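You operate a simulated robot arm through the tools that you are given. There is no shell and no other tool.

Carry out the task below with a simulated robot arm. There is one attempt and no reset: what you move stays moved.

JOB
Shut the kitting drawer. Put the white pouch labelled "X9" from the top of the kitting bench on the film pack there and the white pouch labelled "N5" on the half shelf under the kitting bench. Put the black valve on the top of the kitting bench away on the top of the grey bench. Take the green sponge and put it on the top of the seat bench. Turn the black depth knob to 7. Stack the white remote labelled "W2" from the top of the grey bench on top of the white remote labelled "M7". Put two of the orange boxes from the top of the grey bench on the top of the kitting bench. The order is free. Set down upright: white pouch, black valve.

The check looks at the end state, three seconds after you hand in, the way a careful person would. Anything else that was tipped, shoved, dropped, spilled or broken makes it a failure.

ROBOT AND FRAMES
A 6-joint arm with a two-finger parallel gripper on a trunk, on a base that drives. Base frame: it is fixed to the floor where the robot stands at the start and does not move with it; the origin is under the middle of the robot, x ahead of it, y to its left, z up. Readings come in mm, rad, newtons and seconds.
Its first joint turns from -2.897 to 2.897 rad. Places, roughly: black depth knob [-500, 2000, 800]; black valve [1000, 750, 750]; film pack [750, 750, 750]; green sponge (4x4x3 cm) [300, 1400, 800]; half shelf under the kitting bench [500, 1100, 500]; kitting drawer [800, 100, 700]; orange box [-500, 2250, 750]; top of the grey bench [-400, 2400, 800]; top of the kitting bench [800, 700, 800]; top of the seat bench [-200, -1400, 800]; white pouch [1000, 750, 750]; white remote [-500, 2750, 750]. Payload 3.91 kg.
The tool frame sits at the grasp point between the pads (the TCP): z along the fingers, y along the line on which they close. The tips reach 30 mm beyond it. The gripper opens to 110 mm. The fingers are 20 mm wide and 10 mm thick; the gripper's body (48 by 112 mm) begins 55 mm behind the TCP.
Orientation is told as [roll, pitch, yaw] about the base's x, y, z axes, in that order, counted from this pose: with the fingers straight down and closing along the base's y, the tool's x points along the base's -x, its y along +y and its z along -z.

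CONTROLS
- The arm moves only by the tool apply_moves. Its argument "series" is a list of rows, each a list of 7 numbers: the shift along the tool's x, y, z in mm, then the turn, a rotation vector about the tool's x, y, z in rad, then the closure, from 0 (fully open) to 1 (shut). In form: [[dx, dy, dz, wx, wy, wz, hand], ...]. A call has 1 to 20 rows; each row shifts and turns the commanded pose from where the row before left it, along the tool's axes as they then stand. Rows are played at 5 a second. More than 50 mm and 0.15 rad between two rows, or a gripper value outside its range, and nothing of the call is played. A pose out of reach is approached as far as the arm can. The call stops where the force on the tool passes 40 N (or 10 N more than at its start, if that is more) or the arm is blocked; 0.2 s more then pass. The fingers move at their own pace (about 153 mm/s each) and stop on an object; they squeeze with about 40 N. The grip force told is the motor's: it shows also when the fingers shut on nothing. Time passes only in rows, and 0.2 s behind the last, so rows that do not move let the fingers close. The reply holds the time, the measured pose of the TCP, the force on the tool along the base axes, the opening and the grip force, in the units named above and with some noise, with the torque about the TCP (base axes, N m) and any sound that the robot's microphone picked up.
- Cameras (640 x 400 px; columns grow to the right, rows downward): "scene" is now at [178.2, 269.2, 1355.3]; the picture's right is [0.47, -0.88, 0.00], its down [-0.62, -0.33, -0.71] and it looks along [0.63, 0.33, -0.70] (base axes); focal length 235 px, centre (320, 200). "wrist" rides on the gripper at [72, 17, -103] in the tool frame; the picture's right is [-0.23, 0.97, 0.00], its down [-0.76, -0.18, -0.62] and it looks along [-0.61, -0.14, 0.78] (tool axes); focal length 222 px, centre (320, 200). There is no depth. A picture from a camera that has moved, and an enlarged one, comes with that camera's place and axes in the base frame and with its lens. The place of the scene camera against the robot may be out by one fixed shift of up to 25 mm in any direction.
- get_image(camera): a new picture of that camera. The clock stands still meanwhile.
- drive_base(legs): drives the robot by 1 to 6 legs, each [ahead, turn to the left] in mm and rad, along the robot's own axes; the way and the turn of a leg run together, so that a leg with both is an arc; at most 1500 mm and 3.142 rad a leg. The arm and the cameras ride along, it lands a little off, and it stops where it bumps. It gives what a move gives.
- head_to(pan, tilt): turns the head with the scene camera to pan (to the left, within 2.094 rad either way) and tilt (down, from -0.506 to 1.204), counted from straight ahead of the robot. It gives what a move gives.
- inspect(camera, box): a new picture of the part [left, top, right, bottom] of that camera's present view, enlarged. The clock stands still meanwhile.
- close_job(): hands the job in; it is judged then, once.

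Places have to be worked out from the pictures, the camera data and where the tool is seen. Open the gripper and draw the arm clear of the work before you hand the job in, unless the task says otherwise.

The tools are called as a command line: name --pt "numbers of a row" for each row, then --argument value for the rest, lists and objects as JSON in quotes. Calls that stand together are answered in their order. apply_moves: Moves the arm, as the interface text tells. Its arguments: {"type":"object","properties":{"series":{"type":"array","items":{"type":"array","items":{"type":"number"}}}},"required":["series"]} The other tools are called the same way: drive_base (legs) drives the base; head_to (pan, tilt) turns the head that bears the scene camera; get_image (camera) takes a picture; inspect (camera, box) takes an enlarged picture of a part of a camera's view; close_job () hands the job in.

At the start:

```text
clock: 0.0
position: [568.9, 290.4, 1123.9]
ee_rot: [0.0, -0.001, 0.0]
wrist_force: [-0.2, -0.4, -0.7]
wrist_torque: [0.01, 0.0, -0.02]
finger_gap: 109.8
gripper_force: 0.1
robot x, y, heading: [0.3, -0.8, 0.0]
head pan, tilt: [0.487, 0.777]
```

scene: 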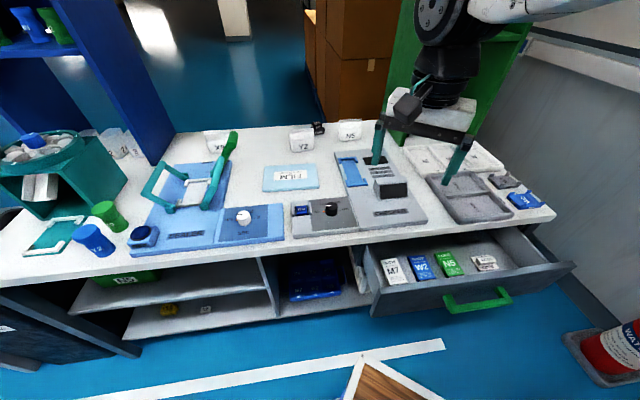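
wrist: 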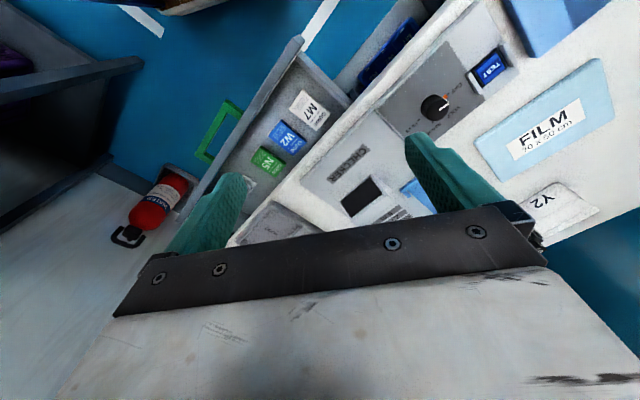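

I start by looking closer at the kitting bench from the present view.

inspect --camera "scene" --box '[120, 100, 380, 260]'

inspect --camera "scene" --box '[340, 120, 600, 320]'

inspect --camera "scene" --box '[60, 230, 380, 350]'

```text
2.46 times, centred on (250, 180) of scene
camera zoom: at [178.2, 269.2, 1355.3], right [0.47, -0.88, 0.0], down [-0.62, -0.33, -0.71], along [0.63, 0.33, -0.7], focal length 577 px, centre (492, 249)
```

zoom: 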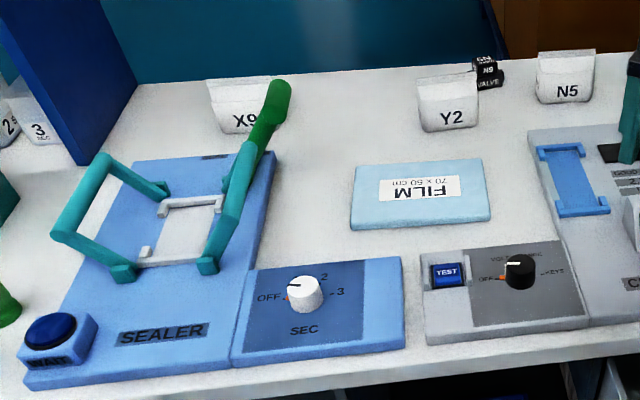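

```text
2.00 times, centred on (470, 220) of scene
camera zoom: at [178.2, 269.2, 1355.3], right [0.47, -0.88, 0.0], down [-0.62, -0.33, -0.71], along [0.63, 0.33, -0.7], focal length 469 px, centre (20, 160)
```

zoom: 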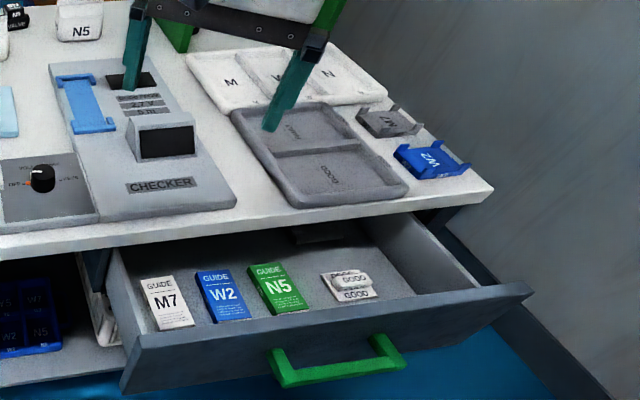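

```text
2.00 times, centred on (220, 290) of scene
camera zoom: at [178.2, 269.2, 1355.3], right [0.47, -0.88, 0.0], down [-0.62, -0.33, -0.71], along [0.63, 0.33, -0.7], focal length 469 px, centre (520, 20)
```

zoom: 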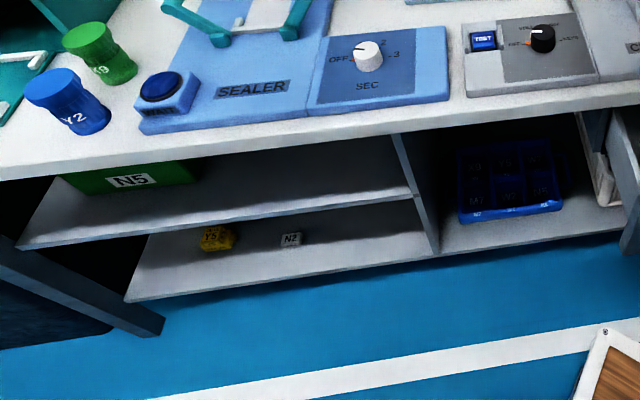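

Bench front edge seems about 0.73 m out, rotated about 0.64 rad. I turn the head to survey the surroundings.

head_to --pan 1.3 --tilt 0.5

get_image --camera "scene"

head_to --pan 2.09 --tilt 0.4

get_image --camera "scene"

head_to --pan -0.5 --tilt 0.4

get_image --camera "scene"

head_to --pan -1.6 --tilt 0.5

get_image --camera "scene"

```text
clock: 1.1
position: [569.0, 289.8, 1123.6]
ee_rot: [0.0, 0.001, 0.002]
wrist_force: [0.3, -0.5, -0.1]
wrist_torque: [0.0, -0.01, 0.0]
finger_gap: 109.8
gripper_force: 0.0
robot x, y, heading: [-0.2, 4.7, -0.002]
head pan, tilt: [1.3, 0.499]
```

```text
taken
camera scene: at [130.3, 318.6, 1379.3], right [0.96, -0.27, 0.0], down [-0.13, -0.46, -0.88], along [0.24, 0.85, -0.48], focal length 235 px, centre (320, 200)
```

scene: 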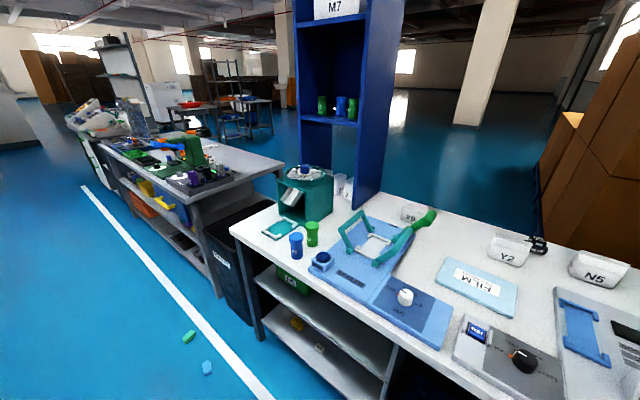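

```text
clock: 2.3
position: [569.1, 289.7, 1124.2]
ee_rot: [0.0, 0.0, 0.0]
wrist_force: [-0.8, -0.2, 0.3]
wrist_torque: [-0.01, 0.03, 0.02]
finger_gap: 110.0
gripper_force: 0.1
robot x, y, heading: [0.5, -2.3, -0.009]
head pan, tilt: [2.089, 0.4]
```

```text
taken
camera scene: at [60.1, 311.5, 1388.5], right [0.87, 0.49, 0.0], down [0.19, -0.34, -0.92], along [-0.46, 0.8, -0.39], focal length 235 px, centre (320, 200)
```

scene: 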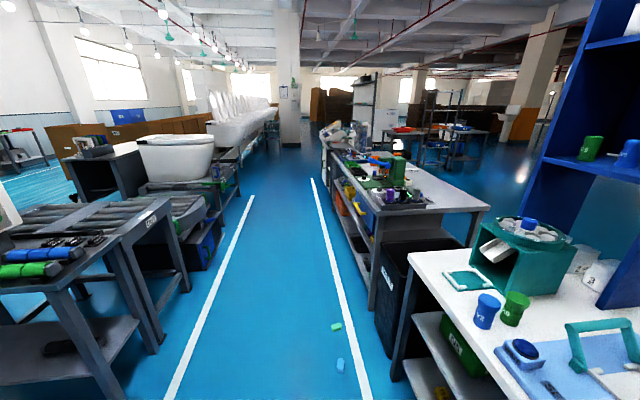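

```text
clock: 4.6
position: [567.9, 290.0, 1124.1]
ee_rot: [0.0, 0.0, -0.001]
wrist_force: [-0.2, -0.1, -0.4]
wrist_torque: [0.0, 0.0, 0.02]
finger_gap: 110.0
gripper_force: 0.1
robot x, y, heading: [4.4, -0.3, -0.005]
head pan, tilt: [-0.499, 0.4]
```

```text
taken
camera scene: at [187.3, 186.7, 1388.5], right [-0.48, -0.88, 0.0], down [-0.34, 0.19, -0.92], along [0.81, -0.44, -0.39], focal length 235 px, centre (320, 200)
```

scene: 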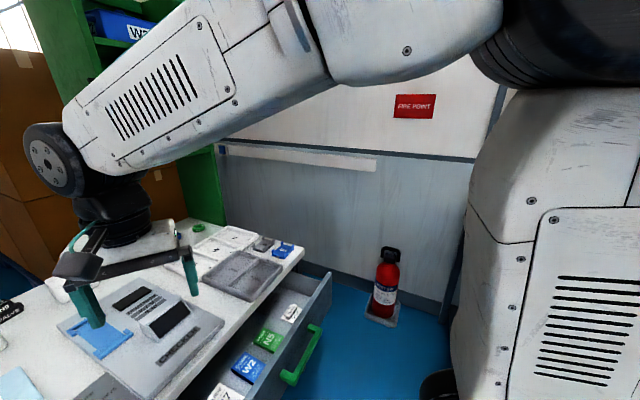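

```text
clock: 5.9
position: [569.7, 291.5, 1125.0]
ee_rot: [0.0, 0.002, -0.001]
wrist_force: [-0.5, 0.0, -0.2]
wrist_torque: [0.02, 0.04, 0.0]
finger_gap: 110.1
gripper_force: 0.0
robot x, y, heading: [2.7, 1.4, -0.001]
head pan, tilt: [-1.6, 0.499]
```

```text
taken
camera scene: at [103.3, 140.0, 1379.4], right [-1.0, 0.03, 0.0], down [0.01, 0.48, -0.88], along [-0.03, -0.88, -0.48], focal length 235 px, centre (320, 200)
```

scene: 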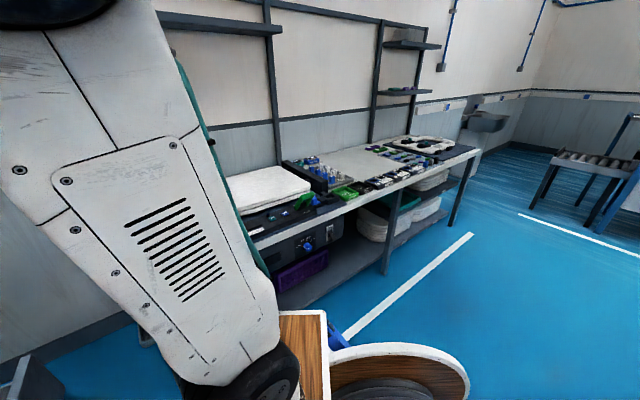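

I look at the base footprint by tilting the head down, and zoom on the caddy area for the sponge.

head_to --pan 0.65 --tilt 1.2

get_image --camera "scene"

head_to --pan 1.6 --tilt 1.2

get_image --camera "scene"

head_to --pan 1.3 --tilt 0.5

inspect --camera "scene" --box '[220, 140, 380, 260]'

inspect --camera "scene" --box '[60, 80, 300, 240]'

inspect --camera "scene" --box '[380, 190, 640, 350]'

```text
clock: 8.0
position: [568.0, 289.5, 1125.0]
ee_rot: [0.001, 0.0, -0.001]
wrist_force: [-0.1, -0.3, 0.2]
wrist_torque: [-0.03, 0.01, 0.0]
finger_gap: 110.1
gripper_force: 0.0
robot x, y, heading: [2.1, -0.3, 0.001]
head pan, tilt: [0.649, 1.201]
```

```text
taken
camera scene: at [150.5, 264.8, 1325.7], right [0.6, -0.8, 0.0], down [-0.74, -0.56, -0.36], along [0.29, 0.22, -0.93], focal length 235 px, centre (320, 200)
```

scene: 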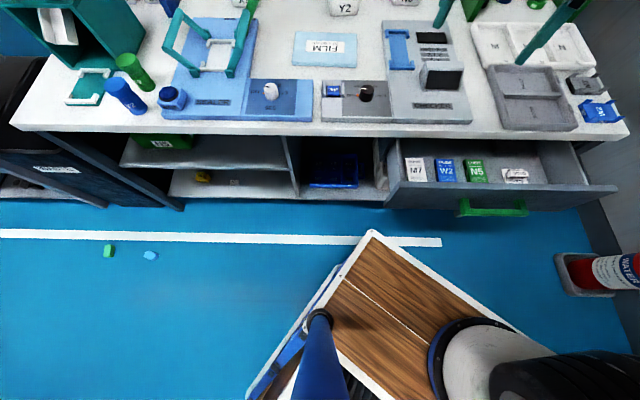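

```text
clock: 9.3
position: [568.6, 289.7, 1125.2]
ee_rot: [0.001, 0.0, 0.0]
wrist_force: [0.0, 0.0, -0.5]
wrist_torque: [0.01, 0.01, -0.03]
finger_gap: 109.9
gripper_force: 0.1
robot x, y, heading: [-1.4, -1.6, 0.001]
head pan, tilt: [1.6, 1.201]
```

```text
taken
camera scene: at [104.3, 286.9, 1325.7], right [1.0, 0.03, 0.0], down [0.03, -0.93, -0.36], along [-0.01, 0.36, -0.93], focal length 235 px, centre (320, 200)
```

scene: 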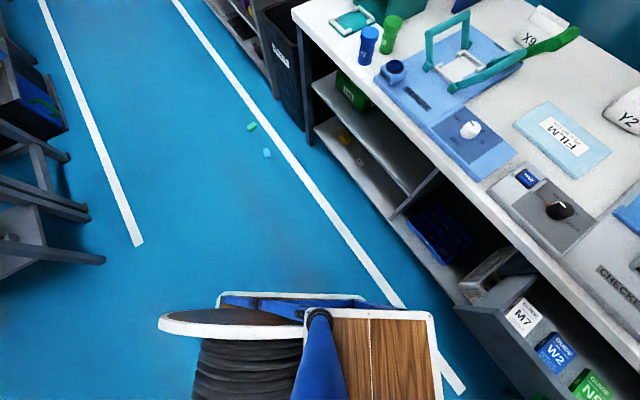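

```text
clock: 10.3
position: [568.6, 290.0, 1123.9]
ee_rot: [0.002, 0.0, 0.002]
wrist_force: [1.0, -0.3, -1.0]
wrist_torque: [0.01, -0.01, -0.02]
finger_gap: 110.0
gripper_force: 0.1
robot x, y, heading: [-1.0, -2.4, -0.002]
head pan, tilt: [1.3, 0.499]
```

```text
3.33 times, centred on (300, 200) of scene
camera zoom: at [130.2, 318.6, 1379.3], right [0.96, -0.27, 0.0], down [-0.13, -0.46, -0.88], along [0.23, 0.85, -0.48], focal length 782 px, centre (387, 200)
```

zoom: 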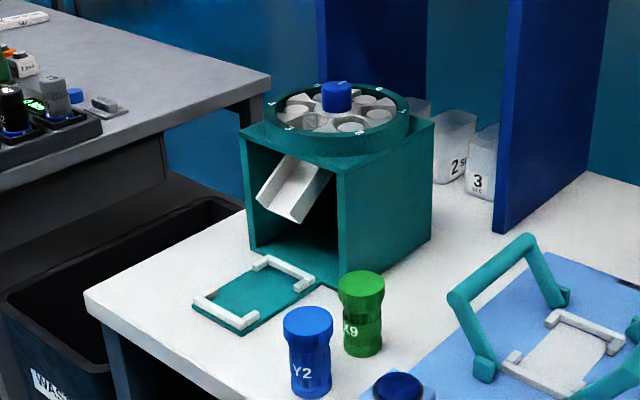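

```text
2.50 times, centred on (180, 160) of scene
camera zoom: at [130.2, 318.6, 1379.3], right [0.96, -0.27, 0.0], down [-0.13, -0.46, -0.88], along [0.23, 0.85, -0.48], focal length 586 px, centre (670, 300)
```

zoom: 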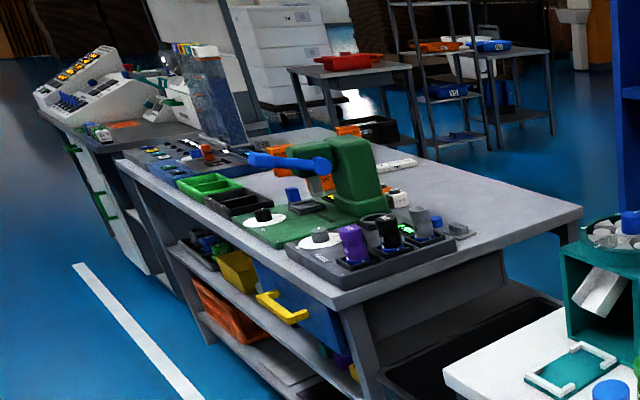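

```text
2.46 times, centred on (510, 270) of scene
camera zoom: at [130.2, 318.6, 1379.3], right [0.96, -0.27, 0.0], down [-0.13, -0.46, -0.88], along [0.23, 0.85, -0.48], focal length 577 px, centre (-148, 28)
```

zoom: 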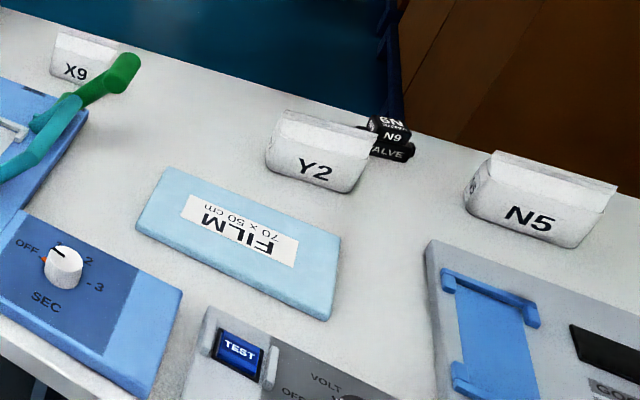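

The sponge seems to be in the teal dispenser; the cart's top is high (~0.9 m) with its front about 285 mm ahead. I turn to face the bench squarely (about 0.64 rad) and look again.

drive_base --legs '[[0, 0.64]]'

head_to --pan 0.0 --tilt 0.7

get_image --camera "scene"

get_image --camera "wrist"

```text
clock: 12.5
position: [279.5, 573.9, 1125.8]
ee_rot: [0.0, 0.0, 0.647]
wrist_force: [0.5, 0.2, 0.2]
wrist_torque: [-0.02, 0.05, -0.03]
finger_gap: 110.0
gripper_force: 0.1
robot x, y, heading: [1.2, -2.4, 0.648]
head pan, tilt: [1.3, 0.499]
```

```text
clock: 13.9
position: [278.4, 573.5, 1125.2]
ee_rot: [0.0, 0.001, 0.646]
wrist_force: [0.1, 0.1, -0.3]
wrist_torque: [0.0, -0.01, -0.03]
finger_gap: 110.0
gripper_force: 0.0
robot x, y, heading: [0.9, -0.1, 0.649]
head pan, tilt: [0.0, 0.7]
```

```text
taken
camera scene: at [5.4, 313.2, 1361.7], right [0.6, -0.8, 0.0], down [-0.51, -0.39, -0.76], along [0.61, 0.46, -0.64], focal length 235 px, centre (320, 200)
```

scene: 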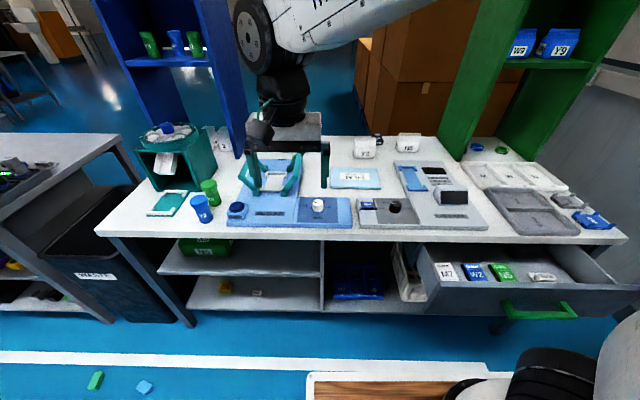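

```text
taken
camera wrist: at [211.6, 542.9, 1228.3], right [-0.41, 0.91, 0.0], down [0.71, 0.32, 0.62], along [0.57, 0.25, -0.78], focal length 222 px, centre (320, 200)
```

wrist: 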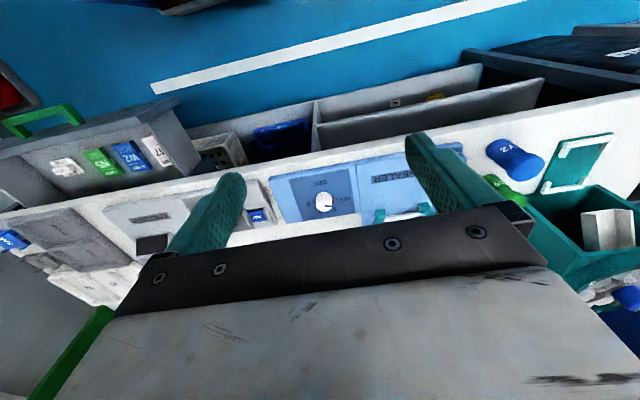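

I zoom in on the drawer and the half shelf to judge their geometry.

inspect --camera "scene" --box '[380, 180, 640, 350]'

inspect --camera "scene" --box '[80, 90, 340, 250]'

inspect --camera "scene" --box '[320, 120, 480, 220]'

```text
2.35 times, centred on (510, 265) of scene
camera zoom: at [5.4, 313.2, 1361.7], right [0.6, -0.8, 0.0], down [-0.51, -0.39, -0.76], along [0.61, 0.46, -0.64], focal length 552 px, centre (-127, 47)
```

zoom: 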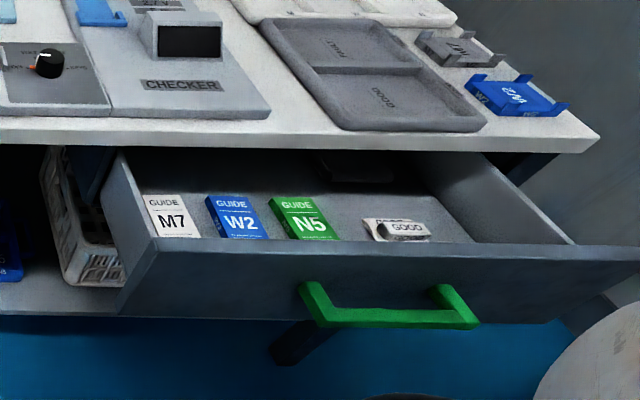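

```text
2.46 times, centred on (210, 170) of scene
camera zoom: at [5.4, 313.2, 1361.7], right [0.6, -0.8, 0.0], down [-0.51, -0.39, -0.76], along [0.61, 0.46, -0.64], focal length 577 px, centre (591, 274)
```

zoom: 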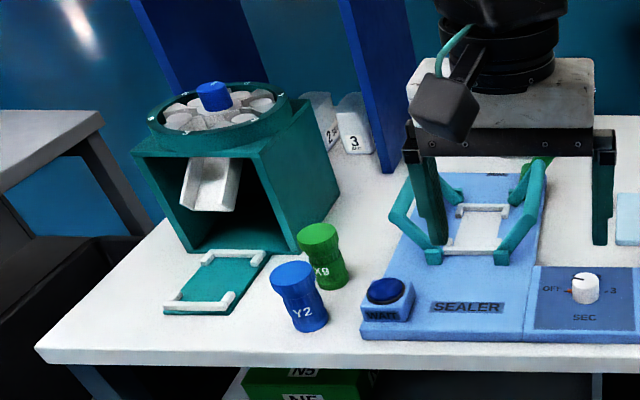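

```text
4.00 times, centred on (400, 170) of scene
camera zoom: at [5.4, 313.2, 1361.7], right [0.6, -0.8, 0.0], down [-0.51, -0.39, -0.76], along [0.61, 0.46, -0.64], focal length 938 px, centre (0, 320)
```

zoom: 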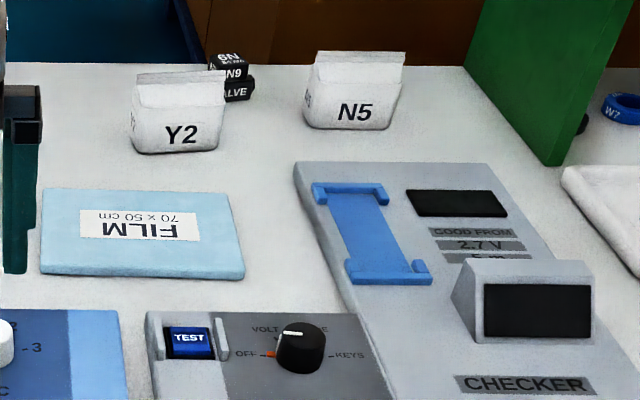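

The drawer handle I judge at about 530 mm ahead, 465 mm to the right of the robot and z≈600. I swing the closed gripper high over to the right first.

apply_moves --pt "0 -47 0 0 0 0 1" --pt "0 -47 0 0 0 0 1" --pt "0 -47 0 0 0 0 1" --pt "0 -47 0 0 0 0 1" --pt "0 -47 0 0 0 0 1" --pt "0 -47 0 0 0 0 1" --pt "0 -47 0 0 0 0 1" --pt "0 -47 0 0 0 0 1" --pt "0 -47 0 0 0 0 1" --pt "0 -47 0 0 0 0 1" --pt "0 -47 0 0 0 0 1" --pt "0 -47 0 0 0 0 1" --pt "5 -47 0 0 0 0 1" --pt "20 -47 0 0 0 0 1" --pt "30 -47 0 0 0 0 1" --pt "30 -47 0 0 0 0 1"

get_image --camera "wrist"

get_image --camera "scene"

```text
refused: row 14 steps farther than a row can; nothing moved
```

```text
taken
camera wrist: at [211.6, 542.9, 1228.3], right [-0.41, 0.91, 0.0], down [0.71, 0.32, 0.62], along [0.57, 0.25, -0.78], focal length 222 px, centre (320, 200)
```

wrist: 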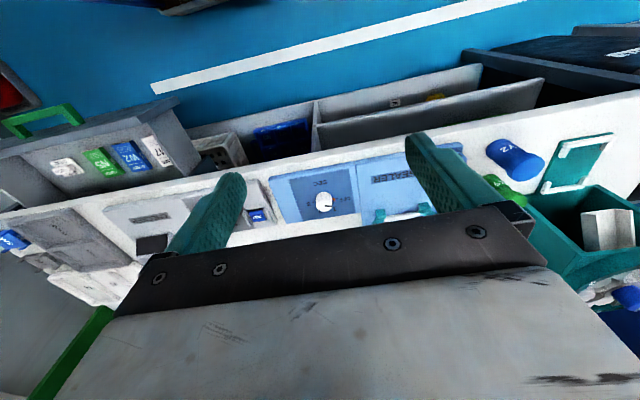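

```text
taken
camera scene: at [5.4, 313.2, 1361.7], right [0.6, -0.8, 0.0], down [-0.51, -0.39, -0.76], along [0.61, 0.46, -0.64], focal length 235 px, centre (320, 200)
```

scene: 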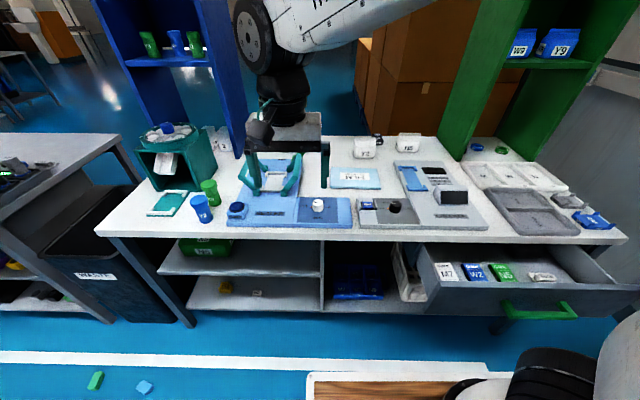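

The step norm must stay below 50 mm, so I replay it with a smoother split.

apply_moves --pt "0 -47 0 0 0 0 1" --pt "0 -47 0 0 0 0 1" --pt "0 -47 0 0 0 0 1" --pt "0 -47 0 0 0 0 1" --pt "0 -47 0 0 0 0 1" --pt "0 -47 0 0 0 0 1" --pt "0 -47 0 0 0 0 1" --pt "0 -47 0 0 0 0 1" --pt "0 -47 0 0 0 0 1" --pt "0 -47 0 0 0 0 1" --pt "0 -47 0 0 0 0 1" --pt "0 -47 0 0 0 0 1" --pt "0 -47 0 0 0 0 1" --pt "0 -47 0 0 0 0 1" --pt "0 -47 0 0 0 0 1" --pt "0 -47 0 0 0 0 1"

get_image --camera "wrist"

get_image --camera "scene"

```text
clock: 17.4
position: [733.4, -30.0, 1124.2]
ee_rot: [0.001, 0.0, 0.647]
wrist_force: [-0.7, -0.2, 1.8]
wrist_torque: [-0.08, -0.04, -0.01]
finger_gap: 0.1
gripper_force: 37.8
robot x, y, heading: [1.9, -0.4, 0.649]
head pan, tilt: [0.0, 0.7]
```

```text
taken
camera wrist: at [666.1, -61.1, 1228.1], right [-0.41, 0.91, 0.0], down [0.71, 0.32, 0.62], along [0.57, 0.25, -0.78], focal length 222 px, centre (320, 200)
```

wrist: 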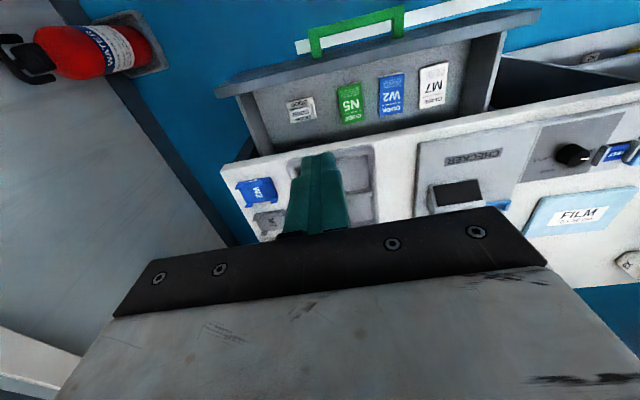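

```text
taken
camera scene: at [5.0, 313.2, 1361.6], right [0.6, -0.8, 0.0], down [-0.51, -0.39, -0.76], along [0.61, 0.46, -0.64], focal length 235 px, centre (320, 200)
```

scene: 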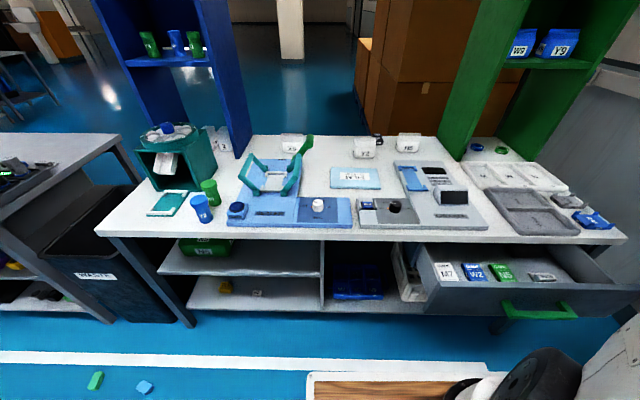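

Stereo from the two wrist views puts the handle bar at about 507 mm ahead, 376 mm right, z≈690. I move in front of it and then descend.

apply_moves --pt "40 28 0 0 0 0 1" --pt "40 28 0 0 0 0 1" --pt "35 28 0 0 0 0 1" --pt "0 5 48 0 0 0 1" --pt "0 0 48 0 0 0 1" --pt "0 0 48 0 0 0 1" --pt "0 0 48 0 0 0 1" --pt "0 0 48 0 0 0 1" --pt "0 0 48 0 0 0 1" --pt "0 0 48 0 0 0 1"

get_image --camera "wrist"

get_image --camera "scene"

```text
clock: 19.6
position: [586.2, -24.9, 788.1]
ee_rot: [0.001, 0.0, 0.648]
wrist_force: [-1.0, 0.0, 0.6]
wrist_torque: [0.01, -0.04, -0.03]
finger_gap: 0.0
gripper_force: 37.3
robot x, y, heading: [-1.1, -4.5, 0.648]
head pan, tilt: [0.0, 0.7]
```

```text
taken
camera wrist: at [518.9, -56.1, 892.3], right [-0.41, 0.91, 0.0], down [0.71, 0.32, 0.62], along [0.57, 0.25, -0.78], focal length 222 px, centre (320, 200)
```

wrist: 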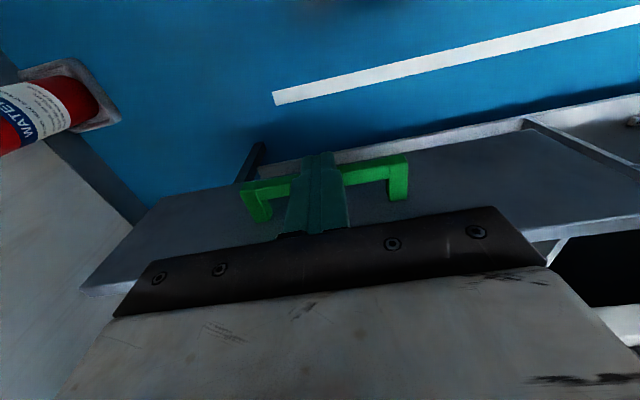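

```text
taken
camera scene: at [5.1, 313.0, 1361.7], right [0.6, -0.8, 0.0], down [-0.51, -0.39, -0.77], along [0.61, 0.46, -0.64], focal length 235 px, centre (320, 200)
```

scene: 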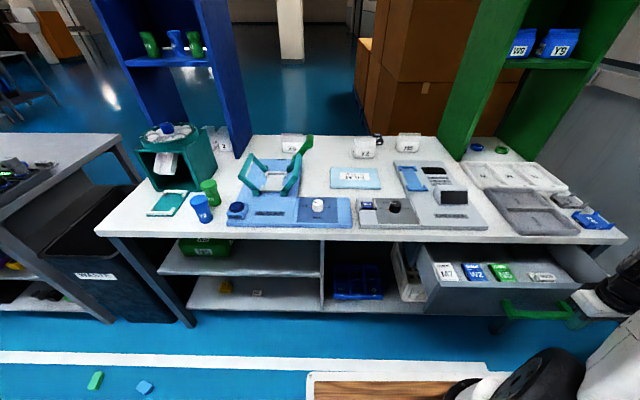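

Handle confirmed at ~(507,−377,690) in the robot frame. I lower to z≈690 and push forward along the bench normal.

apply_moves --pt "0 -4 49 0 0 0 1" --pt "0 0 49 0 0 0 1" --pt "-15 0 0 0 0 0 1" --pt "-15 0 0 0 0 0 1" --pt "-15 0 0 0 0 0 1" --pt "-15 0 0 0 0 0 1" --pt "-15 -1 0 0 0 0 1" --pt "-15 -1 0 0 0 0 1" --pt "-15 -1 0 0 0 0 1"

get_image --camera "wrist"

get_image --camera "scene"

```text
clock: 21.6
position: [675.3, 33.7, 690.3]
ee_rot: [0.0, 0.0, 0.648]
wrist_force: [0.1, 0.5, 0.1]
wrist_torque: [0.0, 0.0, 0.01]
finger_gap: 0.1
gripper_force: 37.0
robot x, y, heading: [-0.5, 1.6, 0.649]
head pan, tilt: [0.0, 0.7]
```

```text
taken
camera wrist: at [607.3, 1.6, 794.6], right [-0.41, 0.91, 0.0], down [0.71, 0.32, 0.62], along [0.57, 0.25, -0.78], focal length 222 px, centre (320, 200)
```

wrist: 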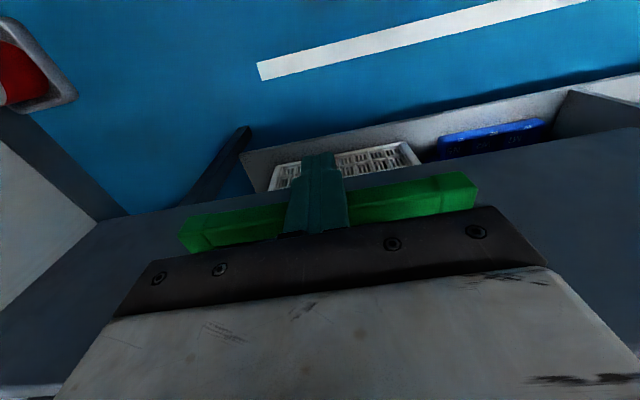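

```text
taken
camera scene: at [5.5, 312.9, 1361.7], right [0.6, -0.8, 0.0], down [-0.51, -0.39, -0.76], along [0.61, 0.46, -0.64], focal length 235 px, centre (320, 200)
```

scene: 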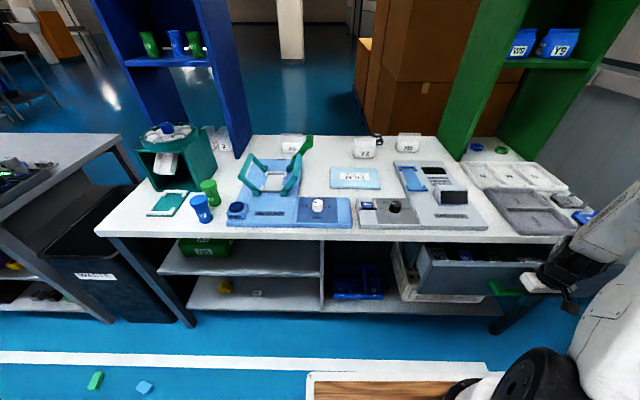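

The drawer is sliding in with hardly any force. I keep pushing gently until it stops.

apply_moves --pt "-12 0 0 0 0 0 1" --pt "-12 0 0 0 0 0 1" --pt "-12 0 0 0 0 0 1" --pt "-12 0 0 0 0 0 1" --pt "-12 0 0 0 0 0 1" --pt "-10 0 0 0 0 0 1" --pt "-10 0 0 0 0 0 1" --pt "-10 0 0 0 0 0 1"

get_image --camera "scene"

get_image --camera "wrist"

```text
clock: 23.4
position: [744.2, 84.8, 690.6]
ee_rot: [0.005, 0.005, 0.645]
wrist_force: [-32.8, -17.4, 18.7]
wrist_torque: [0.03, -0.26, -0.21]
finger_gap: 0.2
gripper_force: 37.5
robot x, y, heading: [0.1, -0.5, 0.647]
head pan, tilt: [0.0, 0.7]
```

```text
taken
camera scene: at [4.3, 312.2, 1361.8], right [0.6, -0.8, 0.0], down [-0.51, -0.39, -0.77], along [0.61, 0.46, -0.64], focal length 235 px, centre (320, 200)
```

scene: 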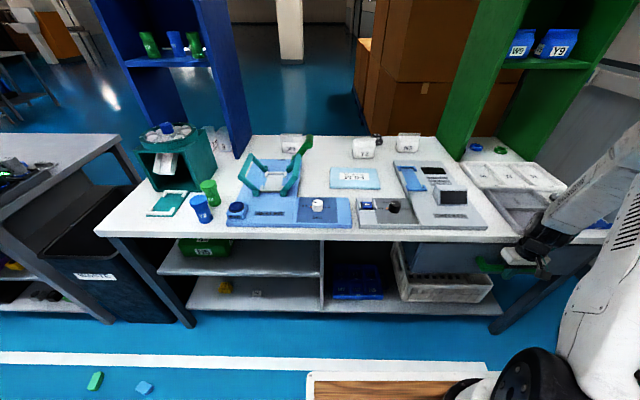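

```text
taken
camera wrist: at [676.8, 54.1, 794.0], right [-0.4, 0.92, 0.0], down [0.72, 0.32, 0.62], along [0.57, 0.25, -0.79], focal length 222 px, centre (320, 200)
```

wrist: 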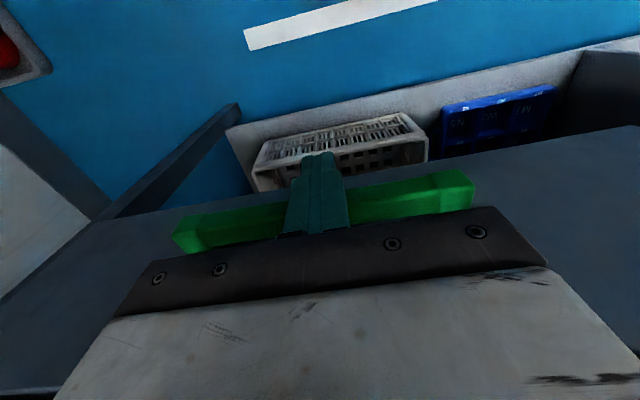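

The push was stopped by ~37 N acting at the fingers, so the drawer is likely at its stop. I back off, rise, and check.

apply_moves --pt "15 0 0 0 0 0 1" --pt "40 0 0 0 0 0 1" --pt "40 0 0 0 0 0 1" --pt "20 0 -40 0 0 0 1" --pt "0 0 -48 0 0 0 1" --pt "0 0 -48 0 0 0 1" --pt "0 0 -48 0 0 0 1" --pt "0 0 -48 0 0 0 1" --pt "0 0 -48 0 0 0 1" --pt "0 0 -48 0 0 0 1" --pt "0 0 -48 0 0 0 1" --pt "0 0 -48 0 0 0 0"

inspect --camera "scene" --box '[380, 180, 640, 350]'

get_image --camera "wrist"

```text
clock: 25.9
position: [657.5, 15.7, 1114.8]
ee_rot: [-0.002, 0.001, 0.647]
wrist_force: [0.0, 0.7, -1.4]
wrist_torque: [0.01, 0.04, 0.0]
finger_gap: 109.9
gripper_force: 0.1
robot x, y, heading: [-1.4, -0.9, 0.647]
head pan, tilt: [0.0, 0.7]
```

```text
2.35 times, centred on (510, 265) of scene
camera zoom: at [5.8, 313.0, 1361.7], right [0.6, -0.8, 0.0], down [-0.51, -0.39, -0.76], along [0.61, 0.46, -0.64], focal length 552 px, centre (-127, 47)
```

zoom: 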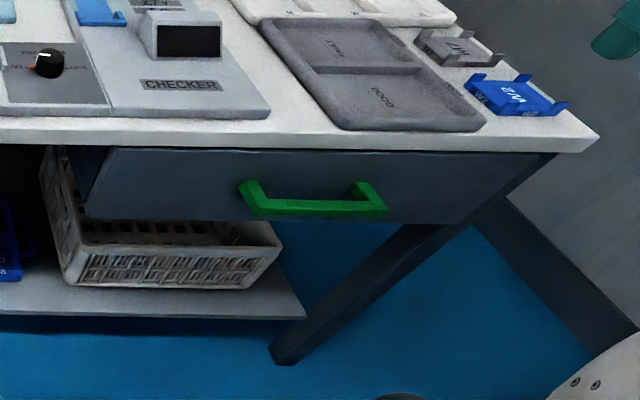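

```text
taken
camera wrist: at [589.5, -15.4, 1218.2], right [-0.41, 0.91, 0.0], down [0.72, 0.32, 0.62], along [0.57, 0.25, -0.78], focal length 222 px, centre (320, 200)
```

wrist: 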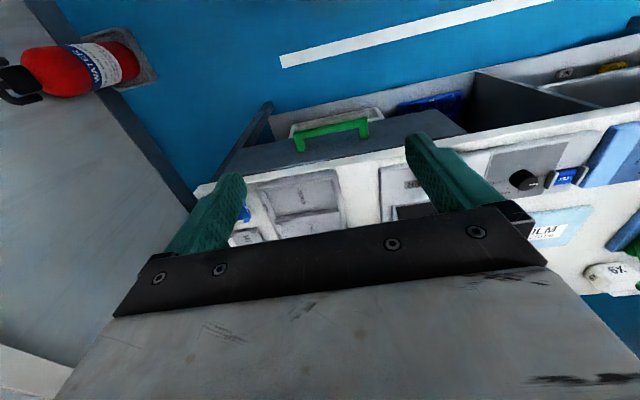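

The drawer is shut. Now I check the cart's footprint and the arm's axis by looking down.

head_to --pan -0.4 --tilt 1.2

get_image --camera "scene"

head_to --pan 0.3 --tilt 1.2

get_image --camera "scene"

```text
clock: 26.9
position: [657.3, 16.2, 1114.4]
ee_rot: [0.0, 0.0, 0.646]
wrist_force: [0.3, -0.4, 0.5]
wrist_torque: [0.02, 0.0, -0.01]
finger_gap: 109.7
gripper_force: 0.0
robot x, y, heading: [1.8, 2.4, 0.64]
head pan, tilt: [-0.4, 1.201]
```

```text
taken
camera scene: at [-8.0, 275.5, 1325.7], right [0.25, -0.97, 0.0], down [-0.9, -0.23, -0.36], along [0.35, 0.09, -0.93], focal length 235 px, centre (320, 200)
```

scene: 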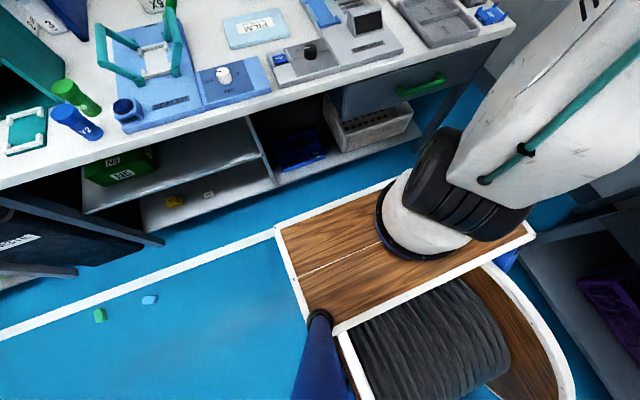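

```text
clock: 27.9
position: [656.5, 16.7, 1113.9]
ee_rot: [-0.001, 0.001, 0.646]
wrist_force: [0.0, 0.6, 0.5]
wrist_torque: [0.01, -0.02, -0.01]
finger_gap: 110.2
gripper_force: 0.1
robot x, y, heading: [-1.8, 0.1, 0.653]
head pan, tilt: [0.3, 1.201]
```

```text
taken
camera scene: at [-29.5, 307.1, 1325.7], right [0.81, -0.58, 0.0], down [-0.54, -0.76, -0.36], along [0.21, 0.29, -0.93], focal length 235 px, centre (320, 200)
```

scene: 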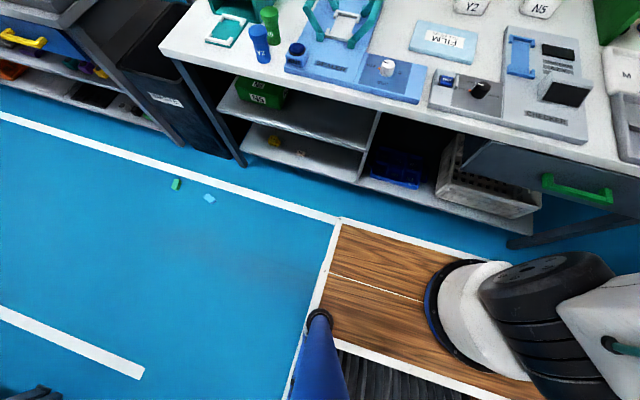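

I look at the lower chassis more closely to know how near the base can come to the bench.

head_to --pan 1.2 --tilt 1.2

inspect --camera "scene" --box '[160, 200, 480, 400]'

head_to --pan -2.0 --tilt 1.2

get_image --camera "scene"

head_to --pan 2.09 --tilt 1.2

get_image --camera "scene"

```text
clock: 29.1
position: [657.9, 15.6, 1113.7]
ee_rot: [-0.001, 0.0, 0.646]
wrist_force: [-0.2, -0.4, -0.3]
wrist_torque: [-0.01, -0.03, -0.04]
finger_gap: 110.1
gripper_force: 0.1
robot x, y, heading: [-1.9, 3.2, 0.646]
head pan, tilt: [1.201, 1.201]
```

```text
2.00 times, centred on (320, 300) of scene
camera zoom: at [-77.5, 315.5, 1325.7], right [0.96, 0.27, 0.0], down [0.25, -0.9, -0.36], along [-0.1, 0.35, -0.93], focal length 469 px, centre (320, 0)
```

zoom: 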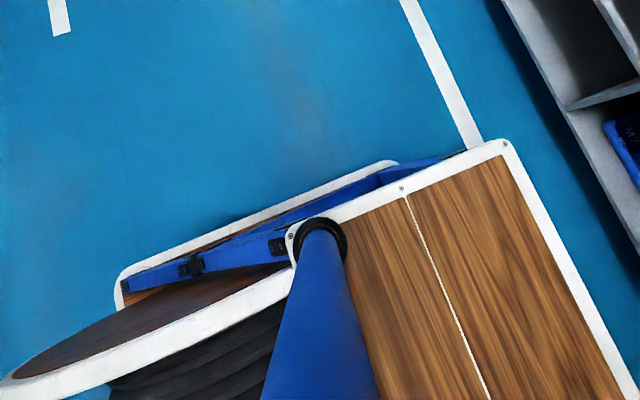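

```text
clock: 31.9
position: [656.7, 16.0, 1114.0]
ee_rot: [0.0, 0.001, 0.646]
wrist_force: [-0.2, -0.7, 0.6]
wrist_torque: [-0.02, 0.02, -0.03]
finger_gap: 110.0
gripper_force: 0.1
robot x, y, heading: [0.2, 1.5, 0.649]
head pan, tilt: [-2.0, 1.201]
```

```text
taken
camera scene: at [-50.1, 207.1, 1325.7], right [-0.98, -0.22, 0.0], down [-0.2, 0.91, -0.36], along [0.08, -0.35, -0.93], focal length 235 px, centre (320, 200)
```

scene: 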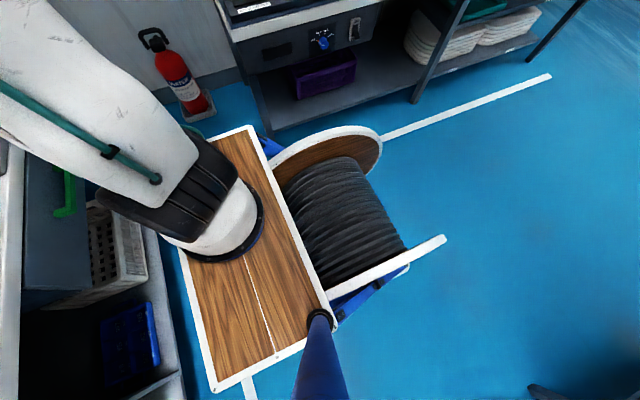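

```text
clock: 35.2
position: [657.1, 15.7, 1113.4]
ee_rot: [0.001, 0.001, 0.647]
wrist_force: [-0.5, -0.1, -1.2]
wrist_torque: [-0.02, 0.0, 0.0]
finger_gap: 109.7
gripper_force: 0.1
robot x, y, heading: [0.6, -2.9, 0.651]
head pan, tilt: [2.089, 1.201]
```

```text
taken
camera scene: at [-113.6, 283.8, 1325.7], right [0.39, 0.92, 0.0], down [0.86, -0.37, -0.36], along [-0.33, 0.14, -0.93], focal length 235 px, centre (320, 200)
```

scene: 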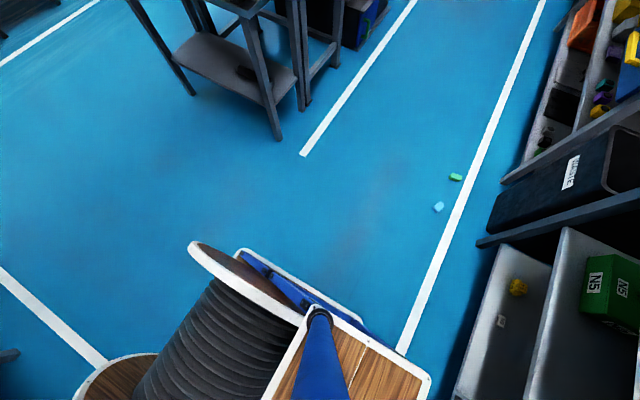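

The robot is a reel trolley whose front is about 300 mm ahead of its axis, arm mounted ~200 mm ahead. I centre the arm, then drive 280 mm towards the bench and look again.

apply_moves --pt "0 48 0 0 0 0 0" --pt "0 48 0 0 0 0 0" --pt "0 48 0 0 0 0 0" --pt "0 48 0 0 0 0 0" --pt "0 48 0 0 0 0 0" --pt "0 48 0 0 0 0 0" --pt "0 48 0 0 0 0 0" --pt "0 48 0 0 0 0 0"

drive_base --legs '[[280, -0.025]]'

head_to --pan 0.0 --tilt 0.8

get_image --camera "scene"

get_image --camera "wrist"

```text
clock: 37.0
position: [423.6, 323.7, 1116.0]
ee_rot: [-0.001, -0.001, 0.646]
wrist_force: [-0.2, 0.3, 0.6]
wrist_torque: [0.0, 0.01, -0.02]
finger_gap: 110.0
gripper_force: 0.0
robot x, y, heading: [-0.0, 5.4, 0.648]
head pan, tilt: [2.089, 1.201]
```

```text
clock: 39.0
position: [656.6, 479.4, 1115.4]
ee_rot: [0.0, -0.001, 0.624]
wrist_force: [1.2, -0.5, -0.1]
wrist_torque: [-0.03, -0.02, -0.02]
finger_gap: 110.0
gripper_force: 0.1
robot x, y, heading: [224.5, 170.2, 0.628]
head pan, tilt: [2.089, 1.201]
```

```text
clock: 41.0
position: [657.1, 480.8, 1114.7]
ee_rot: [0.0, 0.0, 0.623]
wrist_force: [0.2, 0.1, 0.1]
wrist_torque: [0.02, 0.01, -0.03]
finger_gap: 110.1
gripper_force: 0.0
robot x, y, heading: [224.1, 170.9, 0.618]
head pan, tilt: [0.0, 0.799]
```

```text
taken
camera scene: at [234.5, 476.2, 1353.4], right [0.59, -0.81, 0.0], down [-0.58, -0.42, -0.7], along [0.57, 0.41, -0.72], focal length 235 px, centre (320, 200)
```

scene: 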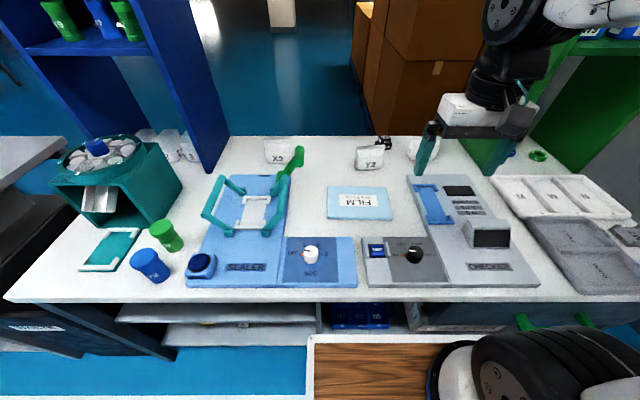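

```text
taken
camera wrist: at [588.2, 450.8, 1219.2], right [-0.38, 0.92, 0.0], down [0.72, 0.3, 0.62], along [0.58, 0.24, -0.78], focal length 222 px, centre (320, 200)
```

wrist: 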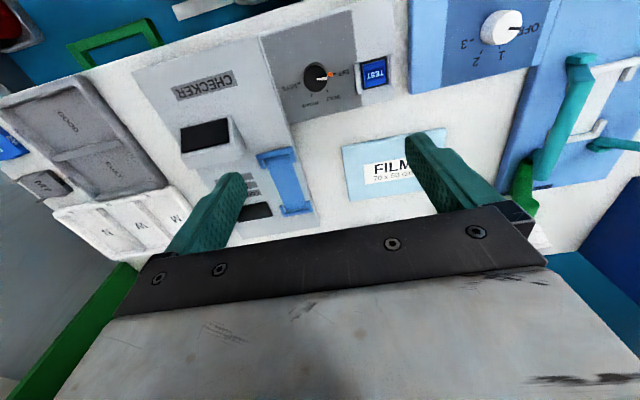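

The heading now matches the bench normal; bench edge is about 435 mm ahead of the robot's axis, film top ~Z 810. I roll 70 mm closer and look at the pouches from the wrist with the tool tilted forward.

drive_base --legs '[[70, 0]]'

apply_moves --pt "-45 0 0 0 0 0 0" --pt "-45 0 0 0 0 0 0" --pt "-45 0 0 0 0 0 0" --pt "-45 0 0 0 0 0 0" --pt "-45 0 0 0 0 0 0"

get_image --camera "wrist"

get_image --camera "scene"

```text
clock: 42.0
position: [713.2, 521.2, 1115.1]
ee_rot: [0.001, 0.0, 0.623]
wrist_force: [0.1, 0.1, -0.5]
wrist_torque: [0.01, 0.0, 0.02]
finger_gap: 109.9
gripper_force: 0.1
robot x, y, heading: [283.6, 207.5, 0.625]
head pan, tilt: [0.0, 0.799]
```

```text
clock: 43.2
position: [897.0, 653.3, 1114.6]
ee_rot: [0.001, 0.0, 0.623]
wrist_force: [-0.9, -0.7, 1.0]
wrist_torque: [-0.01, 0.02, 0.0]
finger_gap: 110.1
gripper_force: 0.0
robot x, y, heading: [280.2, 208.3, 0.624]
head pan, tilt: [0.0, 0.799]
```

```text
taken
camera wrist: at [827.8, 623.6, 1218.3], right [-0.38, 0.92, 0.0], down [0.72, 0.3, 0.62], along [0.58, 0.24, -0.78], focal length 222 px, centre (320, 200)
```

wrist: 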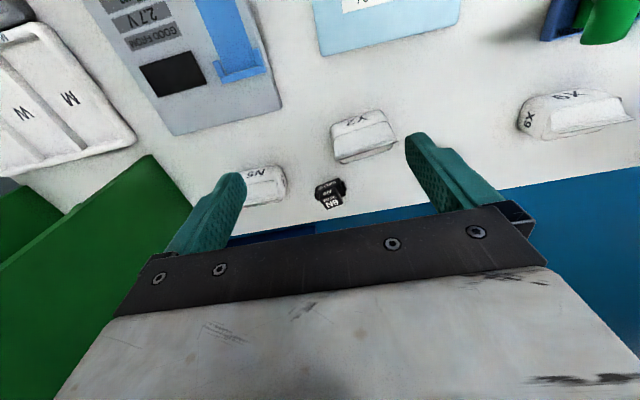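

```text
taken
camera scene: at [290.9, 516.5, 1353.5], right [0.58, -0.81, 0.0], down [-0.58, -0.42, -0.7], along [0.57, 0.41, -0.72], focal length 235 px, centre (320, 200)
```

scene: 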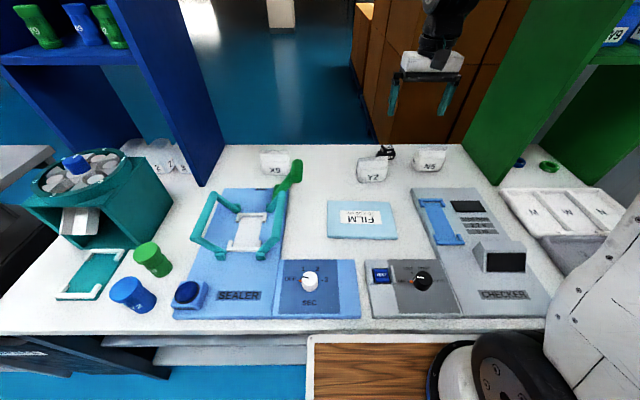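

Good view from above. I zoom into the pouches and valve.

inspect --camera "wrist" --box '[230, 90, 430, 215]'

inspect --camera "wrist" --box '[480, 60, 640, 160]'

inspect --camera "scene" --box '[250, 130, 460, 260]'

```text
3.20 times, centred on (330, 152) of wrist
camera zoom: at [827.8, 623.6, 1218.3], right [-0.38, 0.92, 0.0], down [0.72, 0.3, 0.62], along [0.58, 0.24, -0.78], focal length 711 px, centre (288, 352)
```

zoom: 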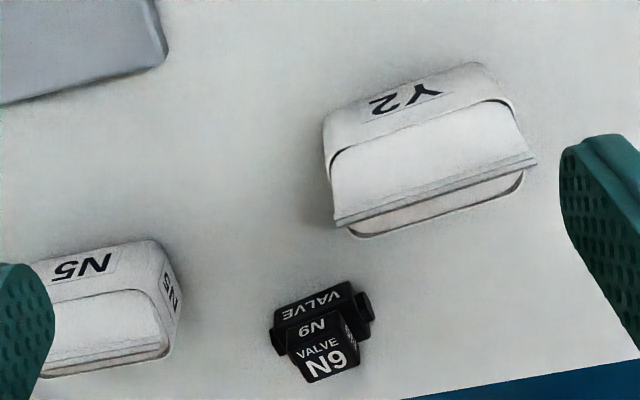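

```text
4.00 times, centred on (560, 110) of wrist
camera zoom: at [827.8, 623.6, 1218.3], right [-0.38, 0.92, 0.0], down [0.72, 0.3, 0.62], along [0.58, 0.24, -0.78], focal length 888 px, centre (-640, 560)
```

zoom: 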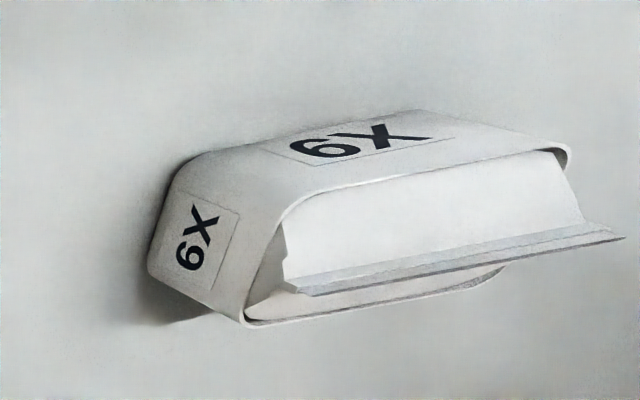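

```text
3.05 times, centred on (355, 195) of scene
camera zoom: at [290.9, 516.5, 1353.5], right [0.58, -0.81, 0.0], down [-0.58, -0.42, -0.7], along [0.57, 0.41, -0.72], focal length 715 px, centre (213, 215)
```

zoom: 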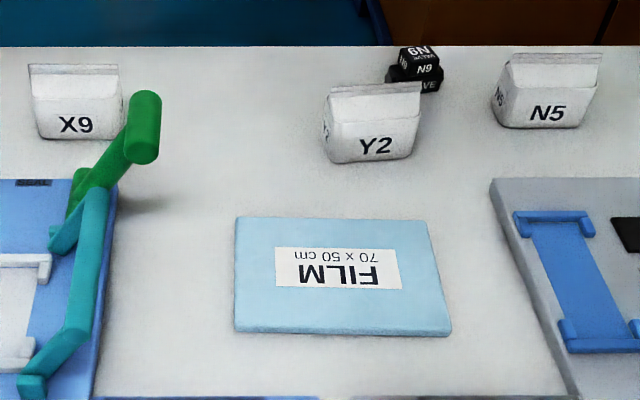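

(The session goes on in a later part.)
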